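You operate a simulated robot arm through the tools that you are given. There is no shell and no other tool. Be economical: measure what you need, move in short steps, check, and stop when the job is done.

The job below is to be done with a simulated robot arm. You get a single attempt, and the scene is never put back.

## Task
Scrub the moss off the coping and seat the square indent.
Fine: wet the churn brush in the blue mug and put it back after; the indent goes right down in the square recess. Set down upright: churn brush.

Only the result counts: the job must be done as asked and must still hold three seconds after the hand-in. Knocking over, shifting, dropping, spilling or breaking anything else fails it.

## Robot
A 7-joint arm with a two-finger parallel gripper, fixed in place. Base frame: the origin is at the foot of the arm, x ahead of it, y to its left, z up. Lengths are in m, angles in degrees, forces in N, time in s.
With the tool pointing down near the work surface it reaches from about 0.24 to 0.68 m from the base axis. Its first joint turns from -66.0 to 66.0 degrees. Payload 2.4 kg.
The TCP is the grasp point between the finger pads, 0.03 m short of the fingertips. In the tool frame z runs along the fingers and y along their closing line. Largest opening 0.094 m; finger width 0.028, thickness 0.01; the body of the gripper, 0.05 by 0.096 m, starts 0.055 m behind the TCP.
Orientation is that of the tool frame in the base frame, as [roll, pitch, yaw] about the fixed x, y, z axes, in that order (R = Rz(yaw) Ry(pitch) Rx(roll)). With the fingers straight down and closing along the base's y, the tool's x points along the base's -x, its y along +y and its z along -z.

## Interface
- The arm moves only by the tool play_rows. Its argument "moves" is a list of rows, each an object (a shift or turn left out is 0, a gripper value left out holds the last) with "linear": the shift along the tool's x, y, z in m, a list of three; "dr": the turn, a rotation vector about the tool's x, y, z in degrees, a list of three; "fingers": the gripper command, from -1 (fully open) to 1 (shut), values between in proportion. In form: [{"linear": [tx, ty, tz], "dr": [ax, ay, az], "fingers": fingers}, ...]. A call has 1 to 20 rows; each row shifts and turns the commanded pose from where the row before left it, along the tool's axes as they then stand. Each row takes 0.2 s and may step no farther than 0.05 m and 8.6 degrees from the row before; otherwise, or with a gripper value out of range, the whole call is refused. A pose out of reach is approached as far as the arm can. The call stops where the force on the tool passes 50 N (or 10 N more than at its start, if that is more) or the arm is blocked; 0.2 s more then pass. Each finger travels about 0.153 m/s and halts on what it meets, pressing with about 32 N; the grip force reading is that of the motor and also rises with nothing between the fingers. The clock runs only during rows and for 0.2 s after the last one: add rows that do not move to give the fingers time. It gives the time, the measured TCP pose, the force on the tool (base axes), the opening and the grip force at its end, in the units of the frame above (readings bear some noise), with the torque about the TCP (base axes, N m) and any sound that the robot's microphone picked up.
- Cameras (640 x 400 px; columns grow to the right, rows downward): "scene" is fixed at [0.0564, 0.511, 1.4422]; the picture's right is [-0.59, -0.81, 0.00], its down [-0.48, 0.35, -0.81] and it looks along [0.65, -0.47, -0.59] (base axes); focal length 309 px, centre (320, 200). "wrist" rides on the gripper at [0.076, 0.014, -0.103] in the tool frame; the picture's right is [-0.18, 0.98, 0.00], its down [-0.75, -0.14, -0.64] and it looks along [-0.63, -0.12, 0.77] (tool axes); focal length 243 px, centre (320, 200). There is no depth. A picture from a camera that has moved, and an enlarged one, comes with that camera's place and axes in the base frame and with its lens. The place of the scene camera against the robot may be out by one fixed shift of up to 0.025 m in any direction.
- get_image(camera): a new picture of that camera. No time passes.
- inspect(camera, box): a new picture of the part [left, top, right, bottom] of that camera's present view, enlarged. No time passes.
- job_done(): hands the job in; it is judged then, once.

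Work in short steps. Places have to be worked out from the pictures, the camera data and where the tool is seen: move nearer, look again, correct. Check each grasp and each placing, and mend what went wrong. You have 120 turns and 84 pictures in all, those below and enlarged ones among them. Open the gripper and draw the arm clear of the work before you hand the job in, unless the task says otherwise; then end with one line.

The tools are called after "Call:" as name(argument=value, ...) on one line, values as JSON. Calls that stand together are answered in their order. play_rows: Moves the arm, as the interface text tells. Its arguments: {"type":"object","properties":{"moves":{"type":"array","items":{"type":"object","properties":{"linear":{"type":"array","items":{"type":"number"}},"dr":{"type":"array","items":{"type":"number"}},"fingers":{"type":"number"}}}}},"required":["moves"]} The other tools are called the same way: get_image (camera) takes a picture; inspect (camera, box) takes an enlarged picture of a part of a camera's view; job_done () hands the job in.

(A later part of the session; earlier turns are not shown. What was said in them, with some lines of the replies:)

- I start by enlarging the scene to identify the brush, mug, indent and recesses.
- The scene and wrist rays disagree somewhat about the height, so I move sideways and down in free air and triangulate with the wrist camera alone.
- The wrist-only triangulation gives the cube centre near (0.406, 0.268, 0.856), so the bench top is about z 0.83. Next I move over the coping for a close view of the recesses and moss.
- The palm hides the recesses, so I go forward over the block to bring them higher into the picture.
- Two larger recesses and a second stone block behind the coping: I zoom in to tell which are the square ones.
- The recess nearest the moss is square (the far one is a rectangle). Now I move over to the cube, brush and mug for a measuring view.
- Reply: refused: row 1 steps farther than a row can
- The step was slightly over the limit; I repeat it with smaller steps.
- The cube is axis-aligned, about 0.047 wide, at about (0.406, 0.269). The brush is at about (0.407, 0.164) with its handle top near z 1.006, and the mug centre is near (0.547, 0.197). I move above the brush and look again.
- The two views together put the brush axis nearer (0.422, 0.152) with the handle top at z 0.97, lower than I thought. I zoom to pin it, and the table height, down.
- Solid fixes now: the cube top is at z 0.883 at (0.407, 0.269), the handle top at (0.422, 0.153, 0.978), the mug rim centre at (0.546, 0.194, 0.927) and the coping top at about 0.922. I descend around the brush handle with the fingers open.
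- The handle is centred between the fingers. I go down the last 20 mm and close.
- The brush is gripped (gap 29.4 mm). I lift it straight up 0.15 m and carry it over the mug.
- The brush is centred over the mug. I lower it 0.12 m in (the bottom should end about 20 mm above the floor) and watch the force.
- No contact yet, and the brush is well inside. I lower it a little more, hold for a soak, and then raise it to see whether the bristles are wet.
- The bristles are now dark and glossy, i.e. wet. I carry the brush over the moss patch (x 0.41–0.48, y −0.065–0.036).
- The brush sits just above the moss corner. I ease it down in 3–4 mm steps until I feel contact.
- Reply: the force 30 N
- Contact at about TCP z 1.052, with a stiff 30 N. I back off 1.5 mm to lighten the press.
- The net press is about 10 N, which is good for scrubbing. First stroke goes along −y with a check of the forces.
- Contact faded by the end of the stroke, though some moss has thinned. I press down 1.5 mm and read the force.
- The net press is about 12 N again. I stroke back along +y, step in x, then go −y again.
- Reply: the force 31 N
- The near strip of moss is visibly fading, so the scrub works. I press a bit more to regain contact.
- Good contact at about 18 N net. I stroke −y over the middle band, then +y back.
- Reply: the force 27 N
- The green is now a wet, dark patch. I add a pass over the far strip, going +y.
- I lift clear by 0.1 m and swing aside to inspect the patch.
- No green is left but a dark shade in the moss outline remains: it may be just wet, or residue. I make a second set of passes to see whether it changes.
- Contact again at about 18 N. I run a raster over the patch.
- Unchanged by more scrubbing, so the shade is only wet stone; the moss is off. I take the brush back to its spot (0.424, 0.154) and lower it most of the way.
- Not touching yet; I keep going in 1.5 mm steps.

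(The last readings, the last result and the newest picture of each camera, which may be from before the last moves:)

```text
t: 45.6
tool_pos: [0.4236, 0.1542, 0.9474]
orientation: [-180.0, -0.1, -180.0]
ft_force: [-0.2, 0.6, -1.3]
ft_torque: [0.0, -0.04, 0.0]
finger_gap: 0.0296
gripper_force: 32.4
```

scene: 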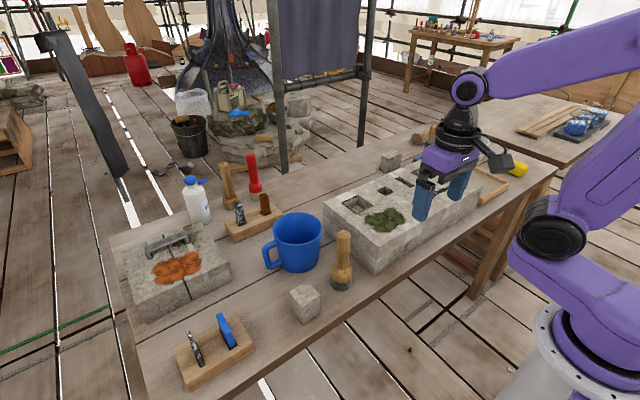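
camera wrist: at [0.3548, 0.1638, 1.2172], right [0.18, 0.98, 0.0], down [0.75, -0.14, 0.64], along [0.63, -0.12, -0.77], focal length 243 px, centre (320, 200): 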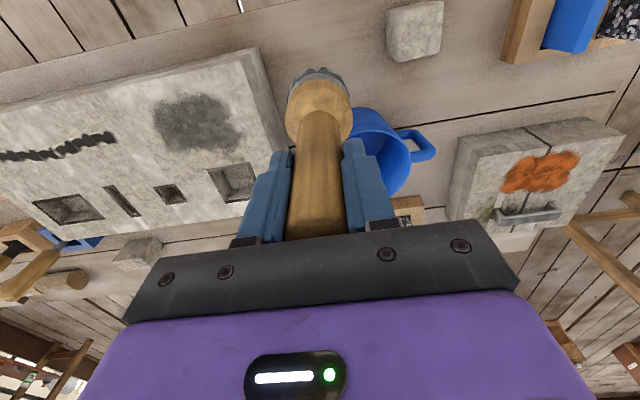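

Call:
play_rows(moves=[{"linear": [0, 0, 0.0012]}, {"linear": [0, 0, 0]}])

Call:
inspect(camera="scene", box=[290, 230, 390, 300])

```text
t: 46.2
tool_pos: [0.4232, 0.1538, 0.9469]
orientation: [180.0, -0.1, -180.0]
ft_force: [-0.1, 1.0, -3.3]
ft_torque: [0.01, 0.01, -0.02]
finger_gap: 0.0295
gripper_force: 32.3
```

```text
5.71 times, centred on (340, 265) of scene
camera zoom: at [0.0564, 0.511, 1.4422], right [-0.59, -0.81, 0.0], down [-0.48, 0.35, -0.81], along [0.65, -0.47, -0.59], focal length 1768 px, centre (206, -171)
```

zoom: 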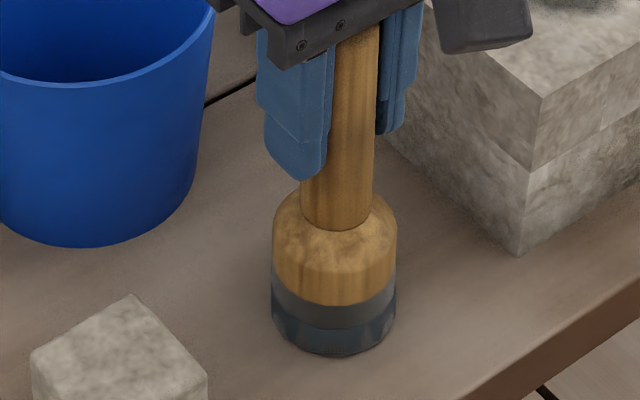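

Call:
play_rows(moves=[{"linear": [0, 0, 0.0012]}, {"linear": [0, 0, 0]}])

Call:
play_rows(moves=[{"linear": [0, 0, 0.001]}, {"linear": [0, 0, 0]}])

```text
t: 46.8
tool_pos: [0.4236, 0.1542, 0.9454]
orientation: [179.9, 0.0, 180.0]
ft_force: [-2.4, -0.8, 10.1]
ft_torque: [-0.12, 0.17, 0.0]
finger_gap: 0.0292
gripper_force: 32.2
```

```text
t: 47.4
tool_pos: [0.4237, 0.1544, 0.9449]
orientation: [179.9, 0.0, 180.0]
ft_force: [-5.4, -1.8, 29.6]
ft_torque: [-0.23, 0.0, 0.04]
finger_gap: 0.0295
gripper_force: 32.3
```

Firm contact: the brush is standing on the bench. I ease the press, open gently and rise.

Call:
play_rows(moves=[{"linear": [0, 0, -0.0012]}, {"fingers": 0.3}, {"fingers": 0.1}, {"fingers": -0.4}, {"fingers": -0.7}, {"linear": [0, 0, 0]}, {"linear": [0, 0, -0.03]}, {"linear": [0, 0, -0.04]}, {"linear": [0, 0, -0.045]}, {"linear": [0, 0, -0.045]}, {"linear": [0, 0, 0]}])

Call:
get_image(camera="wrist")

Call:
inspect(camera="scene", box=[240, 140, 480, 320])

```text
t: 49.8
tool_pos: [0.4246, 0.1524, 1.1055]
orientation: [180.0, 0.0, 180.0]
ft_force: [-0.1, 0.7, -0.8]
ft_torque: [0.03, -0.02, -0.02]
finger_gap: 0.08
gripper_force: 0.1
```

```text
44 pictures are left
camera wrist: at [0.3483, 0.1663, 1.2084], right [0.18, 0.98, 0.0], down [0.75, -0.14, 0.64], along [0.63, -0.12, -0.77], focal length 243 px, centre (320, 200)
```

wrist: 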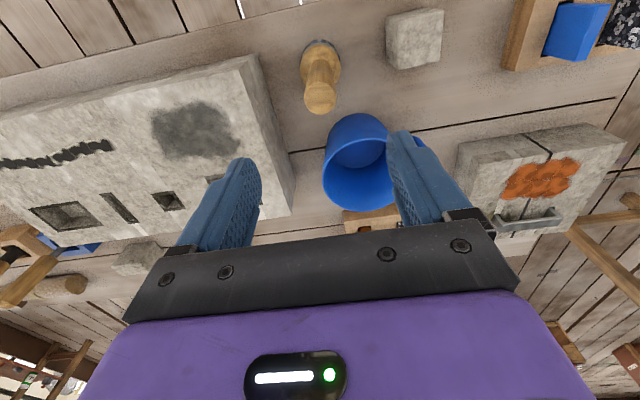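

```text
2.22 times, centred on (360, 230) of scene
camera zoom: at [0.0564, 0.511, 1.4422], right [-0.59, -0.81, 0.0], down [-0.48, 0.35, -0.81], along [0.65, -0.47, -0.59], focal length 688 px, centre (231, 133)
```

zoom: 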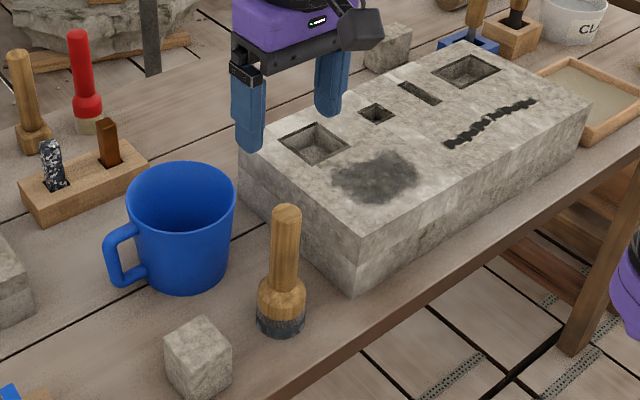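

The brush is back and upright. Now for the indent cube at (0.407, 0.269): I move above it, opening fully, and look.

Call:
play_rows(moves=[{"linear": [0.006, 0.039, 0], "fingers": -1}, {"linear": [0.006, 0.039, 0]}, {"linear": [0.0055, 0.0386, 0]}, {"linear": [0, 0, 0.04]}, {"linear": [0, 0, 0.04]}, {"linear": [0, 0, 0.04]}, {"linear": [0, 0, 0]}, {"linear": [0, 0, 0]}])

Call:
get_image(camera="wrist")

Call:
inspect(camera="scene", box=[240, 200, 400, 330])

```text
t: 51.6
tool_pos: [0.4062, 0.2711, 0.9837]
orientation: [180.0, 0.0, -180.0]
ft_force: [-0.2, 0.0, -0.5]
ft_torque: [-0.02, 0.0, -0.01]
finger_gap: 0.094
gripper_force: 0.0
```

```text
42 pictures are left
camera wrist: at [0.3304, 0.2849, 1.0867], right [0.18, 0.98, 0.0], down [0.75, -0.14, 0.64], along [0.63, -0.12, -0.77], focal length 243 px, centre (320, 200)
```

wrist: 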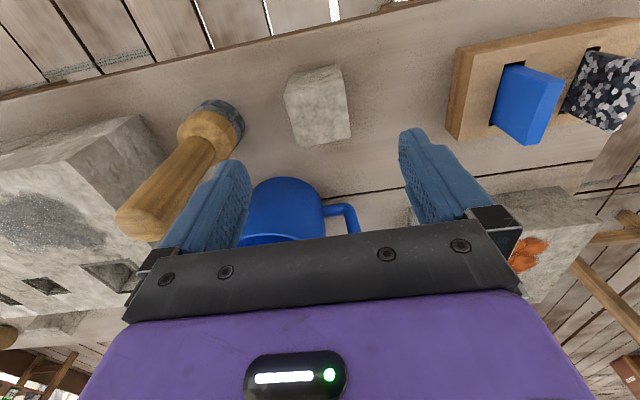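

```text
3.08 times, centred on (320, 265) of scene
camera zoom: at [0.0564, 0.511, 1.4422], right [-0.59, -0.81, 0.0], down [-0.48, 0.35, -0.81], along [0.65, -0.47, -0.59], focal length 952 px, centre (320, 0)
```

zoom: 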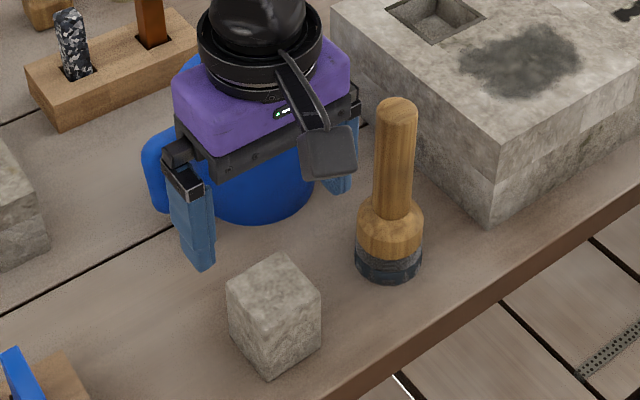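

Call:
inspect(camera="wrist", box=[260, 50, 380, 160])

```text
3.64 times, centred on (320, 105) of wrist
camera zoom: at [0.3304, 0.2849, 1.0867], right [0.18, 0.98, 0.0], down [0.75, -0.14, 0.64], along [0.63, -0.12, -0.77], focal length 882 px, centre (320, 546)
```

zoom: 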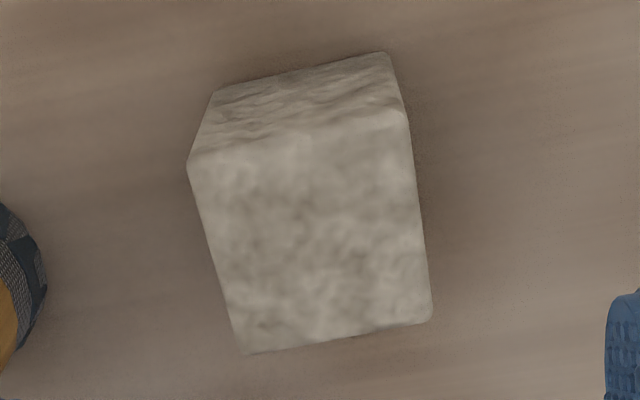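

Cube centre (0.4075, 0.2695), 48 mm square, about 60 mm tall. I check the other stone block once for comparison before committing.

Call:
inspect(camera="scene", box=[340, 130, 460, 230])

```text
4.00 times, centred on (400, 180) of scene
camera zoom: at [0.0564, 0.511, 1.4422], right [-0.59, -0.81, 0.0], down [-0.48, 0.35, -0.81], along [0.65, -0.47, -0.59], focal length 1238 px, centre (0, 280)
```

zoom: 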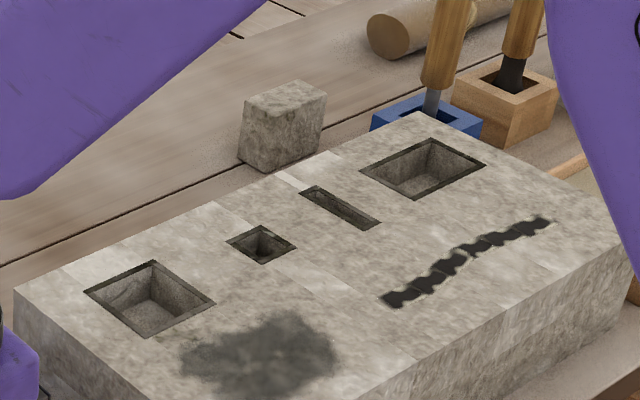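

That block is a larger oblong one, so the near cube is the square indent. I descend to grip its top 20 mm and close.

Call:
play_rows(moves=[{"linear": [-0.0013, -0.0016, 0.03]}, {"linear": [0, 0, 0.03]}, {"linear": [0, 0, 0.029]}, {"linear": [0, 0, 0]}, {"fingers": -0.2}, {"fingers": 0}, {"fingers": 1}, {"fingers": 1}, {"fingers": 1}])

Call:
get_image(camera="wrist")

```text
t: 53.6
tool_pos: [0.4074, 0.269, 0.8955]
orientation: [-180.0, 0.0, 179.9]
ft_force: [0.6, 0.7, 0.6]
ft_torque: [0.03, -0.11, 0.02]
finger_gap: 0.0497
gripper_force: 32.0
```

```text
38 pictures are left
camera wrist: at [0.3321, 0.2827, 0.9977], right [0.18, 0.98, 0.0], down [0.75, -0.14, 0.64], along [0.63, -0.12, -0.77], focal length 243 px, centre (320, 200)
```

wrist: 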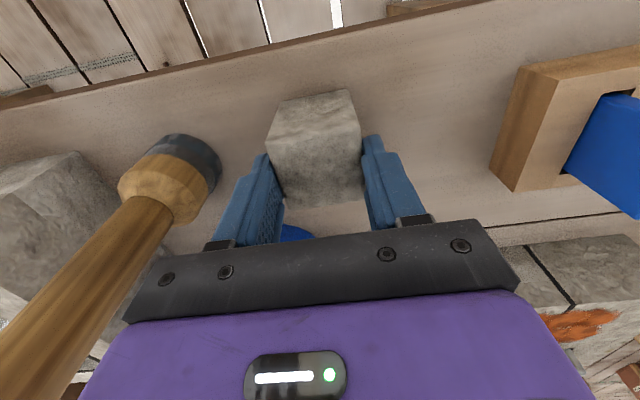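

The cube is gripped (50 mm gap). I lift it well above the brush and mug.

Call:
play_rows(moves=[{"linear": [0, 0, -0.02]}, {"linear": [0, 0, -0.04]}, {"linear": [0, 0, -0.045]}, {"linear": [0, 0, -0.045]}, {"linear": [0, 0, -0.045]}, {"linear": [0, 0, -0.03]}, {"linear": [0, 0, 0]}, {"linear": [0, 0, 0]}])

Call:
get_image(camera="wrist")

```text
t: 55.4
tool_pos: [0.4081, 0.2692, 1.121]
orientation: [180.0, 0.0, 180.0]
ft_force: [0.1, -0.1, -4.0]
ft_torque: [0.02, 0.0, 0.01]
finger_gap: 0.0499
gripper_force: 31.7
```

```text
37 pictures are left
camera wrist: at [0.3317, 0.2841, 1.2232], right [0.18, 0.98, 0.0], down [0.75, -0.14, 0.64], along [0.63, -0.12, -0.77], focal length 243 px, centre (320, 200)
```

wrist: 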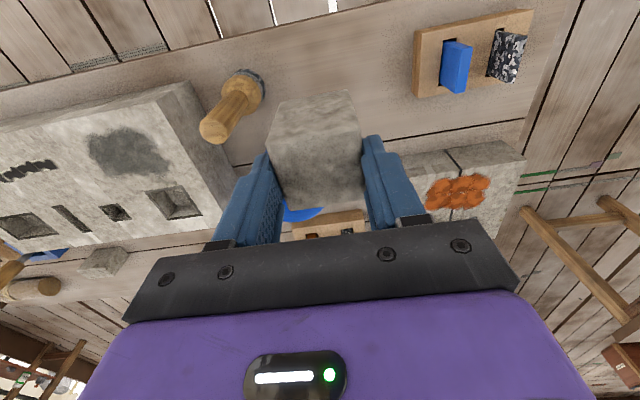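

I refine the recess position from this vantage point first.

Call:
inspect(camera="wrist", box=[100, 160, 220, 240])

Call:
play_rows(moves=[{"linear": [0, -0.04, 0]}, {"linear": [0, -0.04, 0]}, {"linear": [0, -0.04, 0]}, {"linear": [0, -0.04, 0]}, {"linear": [0, 0, 0]}, {"linear": [0, 0, 0]}])

Call:
get_image(camera="wrist")

```text
5.00 times, centred on (160, 200) of wrist
camera zoom: at [0.3317, 0.2841, 1.2232], right [0.18, 0.98, 0.0], down [0.75, -0.14, 0.64], along [0.63, -0.12, -0.77], focal length 1213 px, centre (1120, 200)
```

zoom: 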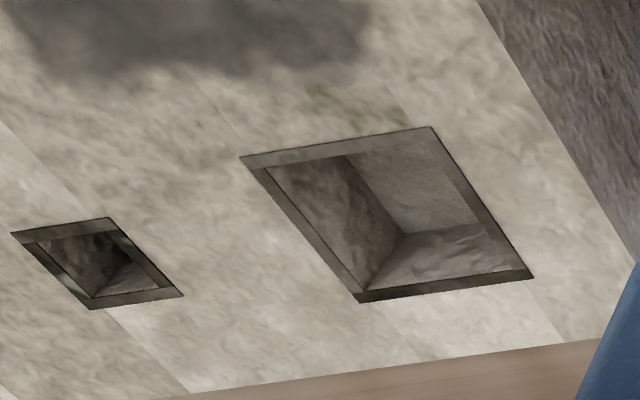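

```text
t: 56.8
tool_pos: [0.4093, 0.1078, 1.1205]
orientation: [180.0, 0.0, -179.9]
ft_force: [0.7, 0.5, -3.6]
ft_torque: [0.02, 0.0, 0.01]
finger_gap: 0.0498
gripper_force: 31.5
```

```text
35 pictures are left
camera wrist: at [0.3322, 0.1218, 1.2236], right [0.18, 0.98, 0.0], down [0.75, -0.14, 0.64], along [0.63, -0.12, -0.77], focal length 243 px, centre (320, 200)
```

wrist: 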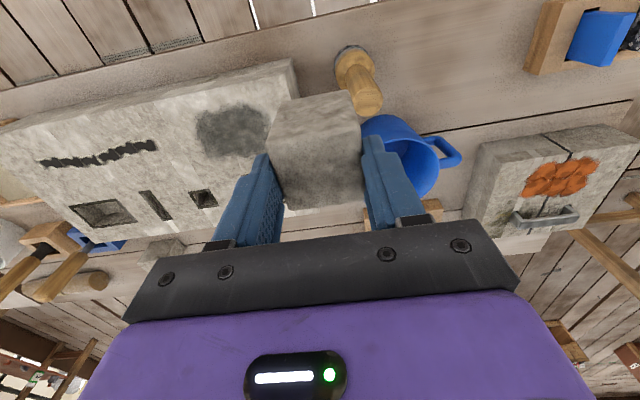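

With refined axes both views agree: recess centre (0.5447, 0.0007), top z 0.92, a dark ~6 mm frame around an opening a bit larger than the cube. I move above it and then down to about 15 mm clearance.

Call:
play_rows(moves=[{"linear": [-0.027, -0.0214, 0]}, {"linear": [-0.027, -0.0214, 0]}, {"linear": [-0.027, -0.0214, 0]}, {"linear": [-0.027, -0.0214, 0]}, {"linear": [-0.0274, -0.0214, 0]}, {"linear": [0, 0, 0]}, {"linear": [0, 0, 0.04]}, {"linear": [0, 0, 0.04]}, {"linear": [0, 0, 0.03]}, {"linear": [0, 0, 0]}, {"linear": [0, 0, 0]}])

Call:
inspect(camera="scene", box=[310, 140, 430, 240])

Call:
get_image(camera="wrist")

```text
t: 59.2
tool_pos: [0.5429, 0.0018, 1.0113]
orientation: [-179.9, -0.1, 180.0]
ft_force: [0.2, -0.1, -3.8]
ft_torque: [-0.01, -0.01, 0.02]
finger_gap: 0.0496
gripper_force: 31.6
```

```text
4.00 times, centred on (370, 190) of scene
camera zoom: at [0.0564, 0.511, 1.4422], right [-0.59, -0.81, 0.0], down [-0.48, 0.35, -0.81], along [0.65, -0.47, -0.59], focal length 1238 px, centre (120, 240)
```

zoom: 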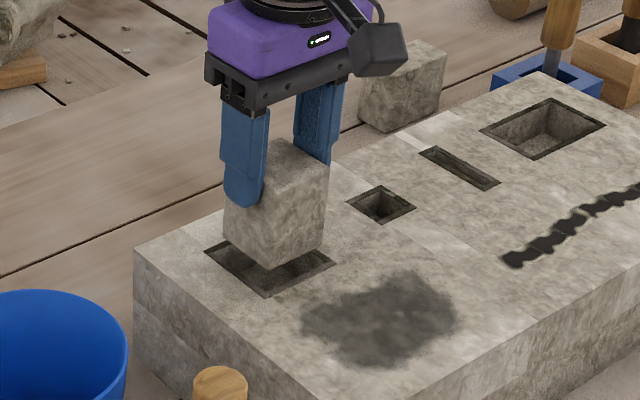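

```text
33 pictures are left
camera wrist: at [0.4674, 0.0152, 1.1131], right [0.18, 0.98, 0.0], down [0.75, -0.14, 0.64], along [0.63, -0.12, -0.77], focal length 243 px, centre (320, 200)
```

wrist: 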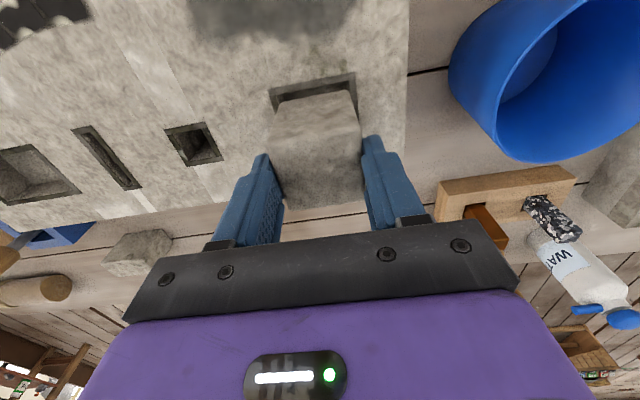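

Call:
inspect(camera="wrist", box=[250, 60, 380, 140])

```text
4.92 times, centred on (315, 100) of wrist
camera zoom: at [0.4674, 0.0152, 1.1131], right [0.18, 0.98, 0.0], down [0.75, -0.14, 0.64], along [0.63, -0.12, -0.77], focal length 1194 px, centre (345, 692)
```

zoom: 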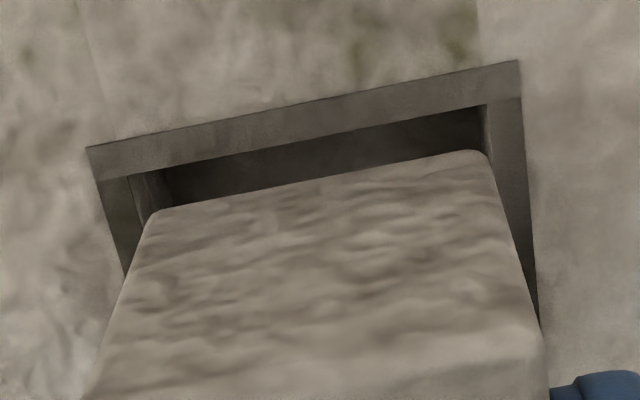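

Measured against the recess, the cube sits about 2 mm short in x and 2 mm too far in +y. I correct that and lower it in.

Call:
play_rows(moves=[{"linear": [-0.0022, -0.002, 0]}, {"linear": [0, 0, 0]}, {"linear": [0, 0, 0.008]}, {"linear": [0, 0, 0.006]}, {"linear": [0, 0, 0.006]}, {"linear": [0, 0, 0.005]}, {"linear": [0, 0, 0]}])

Call:
inspect(camera="wrist", box=[250, 60, 380, 140])

```text
t: 60.8
tool_pos: [0.544, -0.0005, 0.9862]
orientation: [179.9, -0.1, -180.0]
ft_force: [0.4, 0.5, -4.4]
ft_torque: [0.01, -0.02, 0.02]
finger_gap: 0.0497
gripper_force: 32.6
```

```text
4.92 times, centred on (315, 100) of wrist
camera zoom: at [0.4688, 0.0134, 1.0879], right [0.18, 0.98, 0.0], down [0.75, -0.14, 0.64], along [0.63, -0.12, -0.77], focal length 1194 px, centre (345, 692)
```

zoom: 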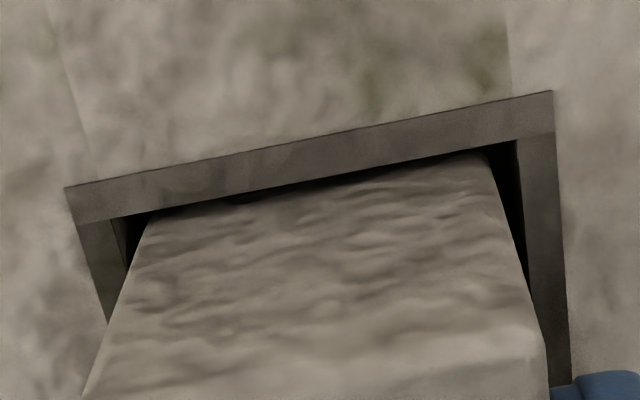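

The cube bottom is entering the opening with even side gaps and no contact. I continue down slowly.

Call:
play_rows(moves=[{"linear": [0, 0, 0.005]}, {"linear": [0, 0, 0.005]}, {"linear": [0, 0, 0.005]}, {"linear": [0, 0, 0.005]}, {"linear": [0, 0, 0.004]}, {"linear": [0, 0, 0]}])

Call:
inspect(camera="scene", box=[310, 140, 430, 240])

```text
t: 62.2
tool_pos: [0.5464, -0.0003, 0.9639]
orientation: [180.0, 0.1, 180.0]
ft_force: [-6.3, 0.0, 27.0]
ft_torque: [-0.04, 0.14, 0.06]
finger_gap: 0.0502
gripper_force: 32.2
```

```text
4.00 times, centred on (370, 190) of scene
camera zoom: at [0.0557, 0.511, 1.4423], right [-0.59, -0.81, 0.0], down [-0.48, 0.35, -0.81], along [0.65, -0.47, -0.59], focal length 1238 px, centre (120, 240)
```

zoom: 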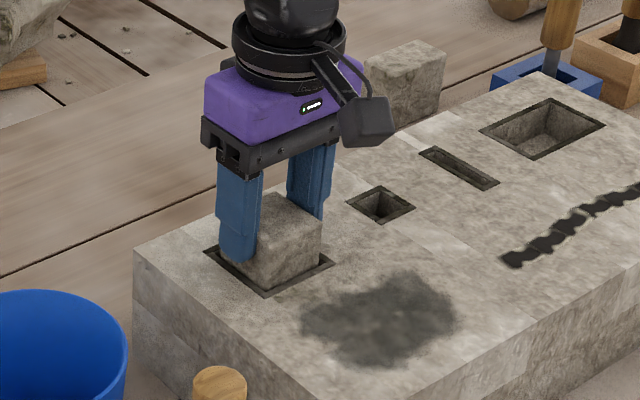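

Contact of about 30 N at TCP z 0.964: either the floor or an edge catch. I look closely at the gap.

Call:
inspect(camera="wrist", box=[240, 50, 400, 150])

Call:
play_rows(moves=[{"linear": [0, 0, -0.001]}, {"linear": [0, 0, 0]}])

```text
4.00 times, centred on (320, 100) of wrist
camera zoom: at [0.4693, 0.0137, 1.0657], right [0.18, 0.98, 0.0], down [0.75, -0.14, 0.65], along [0.63, -0.12, -0.76], focal length 970 px, centre (320, 600)
```

zoom: 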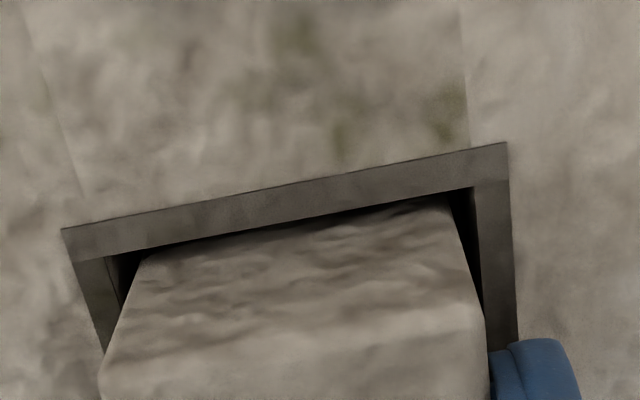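

```text
t: 62.8
tool_pos: [0.5463, -0.0007, 0.9646]
orientation: [-180.0, 0.2, -179.9]
ft_force: [-0.6, -0.6, 20.0]
ft_torque: [-0.01, -0.58, -0.01]
finger_gap: 0.0496
gripper_force: 32.1
```

Side gaps look even, but there may be a slight catch in x. I lift 3 mm, shift 1.3 mm toward the base and try again.

Call:
play_rows(moves=[{"linear": [0, 0, -0.003]}, {"linear": [0.0013, 0, 0]}, {"linear": [0, 0, 0]}])

Call:
play_rows(moves=[{"linear": [0, 0, 0.0025]}, {"linear": [0, 0, 0.001]}, {"linear": [0, 0, 0]}])

```text
t: 63.6
tool_pos: [0.5444, 0.0005, 0.9657]
orientation: [-180.0, -0.2, 180.0]
ft_force: [4.5, -0.4, -5.8]
ft_torque: [-0.04, -0.38, -0.04]
finger_gap: 0.0496
gripper_force: 32.1
```

```text
t: 64.4
tool_pos: [0.5428, 0.0001, 0.9642]
orientation: [179.9, 0.0, -179.9]
ft_force: [-9.7, 2.5, 23.0]
ft_torque: [0.07, 0.04, 0.05]
finger_gap: 0.0495
gripper_force: 32.3
```

It stops at the same height with x shifted, so this is likely the floor. I ease off, release, rise and inspect.

Call:
play_rows(moves=[{"linear": [-0.0006, 0, -0.0015]}, {"fingers": -0.15}, {"fingers": -0.4}, {"fingers": -0.7}, {"linear": [0, 0, 0]}, {"linear": [0, 0, -0.03]}, {"linear": [0, 0, -0.04]}, {"linear": [0.03, 0, -0.03]}, {"linear": [0.03, 0, -0.03]}, {"linear": [0, 0, 0]}])

Call:
get_image(camera="wrist")

Call:
inspect(camera="scene", box=[310, 140, 430, 240])

```text
t: 66.6
tool_pos: [0.4842, -0.0005, 1.0935]
orientation: [-180.0, -0.2, 180.0]
ft_force: [0.3, 1.1, -0.2]
ft_torque: [0.0, -0.01, 0.01]
finger_gap: 0.08
gripper_force: 0.1
```

```text
28 pictures are left
camera wrist: at [0.4081, 0.0139, 1.1957], right [0.18, 0.98, 0.0], down [0.75, -0.14, 0.64], along [0.63, -0.12, -0.77], focal length 243 px, centre (320, 200)
```

wrist: 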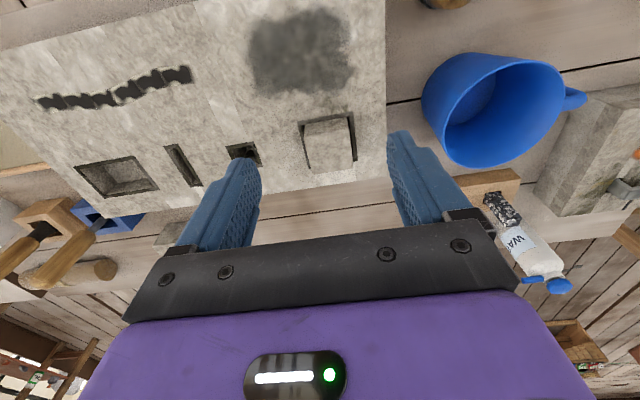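

```text
4.00 times, centred on (370, 190) of scene
camera zoom: at [0.0564, 0.511, 1.4422], right [-0.59, -0.81, 0.0], down [-0.48, 0.35, -0.81], along [0.65, -0.47, -0.59], focal length 1238 px, centre (120, 240)
```

zoom: 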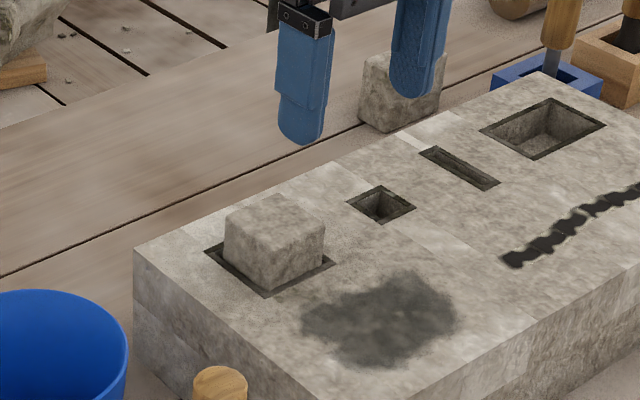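

Call:
inspect(camera="wrist", box=[280, 100, 380, 190])

Call:
inspect(camera="scene", box=[340, 180, 400, 220])

```text
4.44 times, centred on (330, 145) of wrist
camera zoom: at [0.4081, 0.0139, 1.1957], right [0.18, 0.98, 0.0], down [0.75, -0.14, 0.64], along [0.63, -0.12, -0.77], focal length 1078 px, centre (276, 444)
```

zoom: 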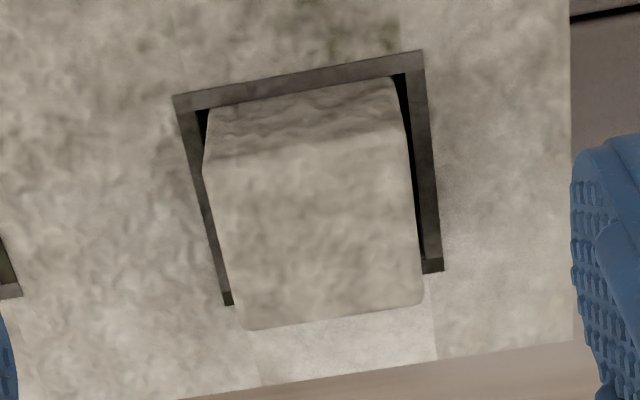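

```text
10.00 times, centred on (370, 200) of scene
camera zoom: at [0.0564, 0.511, 1.4422], right [-0.59, -0.81, 0.0], down [-0.48, 0.35, -0.81], along [0.65, -0.47, -0.59], focal length 3094 px, centre (-180, 200)
```

zoom: 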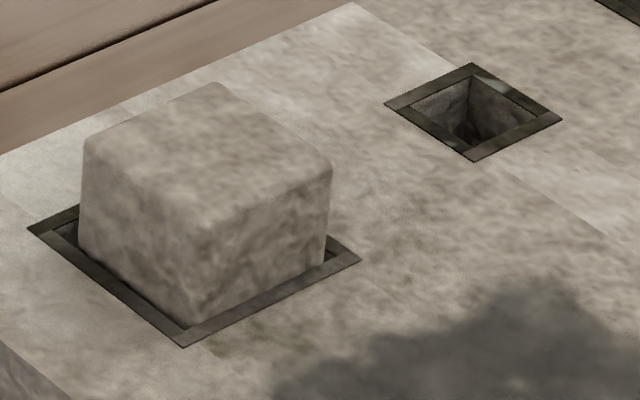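

Recomputing the recess from the earlier view puts its floor at z ≈ 0.890, exactly where the cube's bottom stopped (0.950 top − 0.060 height), so it is level and fully down. I retreat clear and take a final look.

Call:
play_rows(moves=[{"linear": [0.03, 0, -0.035], "fingers": -1}, {"linear": [0.035, 0, -0.03]}, {"linear": [0.04, 0, -0.02]}, {"linear": [0.04, 0, -0.02]}, {"linear": [0, 0, -0.02]}, {"linear": [0, 0, 0]}, {"linear": [0, 0, 0]}])

Call:
get_image(camera="scene")

Call:
inspect(camera="scene", box=[250, 150, 450, 300])

```text
t: 68.2
tool_pos: [0.3387, 0.0005, 1.2195]
orientation: [180.0, -0.1, 180.0]
ft_force: [-0.6, -0.4, 0.4]
ft_torque: [-0.02, -0.03, -0.03]
finger_gap: 0.094
gripper_force: 0.2
```

```text
24 pictures are left
```

scene: 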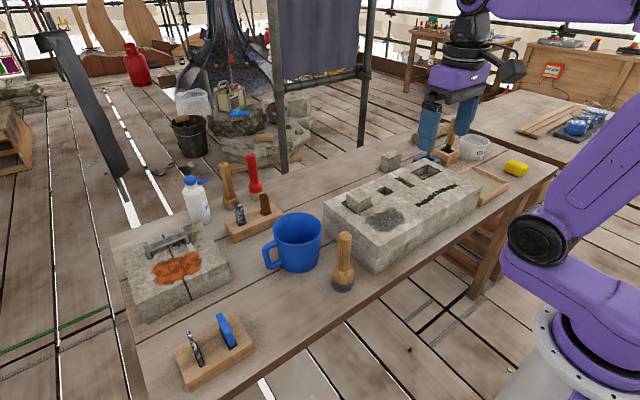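

```text
2.67 times, centred on (350, 225) of scene
camera zoom: at [0.0564, 0.511, 1.4422], right [-0.59, -0.81, 0.0], down [-0.48, 0.35, -0.81], along [0.65, -0.47, -0.59], focal length 825 px, centre (240, 133)
```

zoom: 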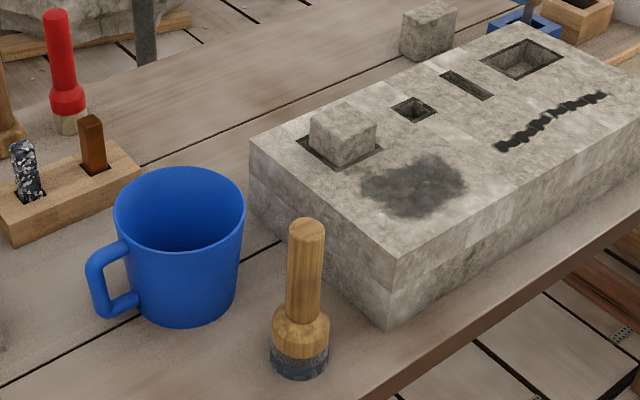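

All is in place: moss gone, brush upright on its spot, indent down in the square recess, and mug and coping unmoved. I hand the job in.

Call:
job_done()

```text
The job is handed in.
```

The moss is scrubbed off the coping, the brush (wetted in the blue mug) stands upright back in its place, and the square indent sits on the floor of the square recess with about 30 mm showing above the coping.
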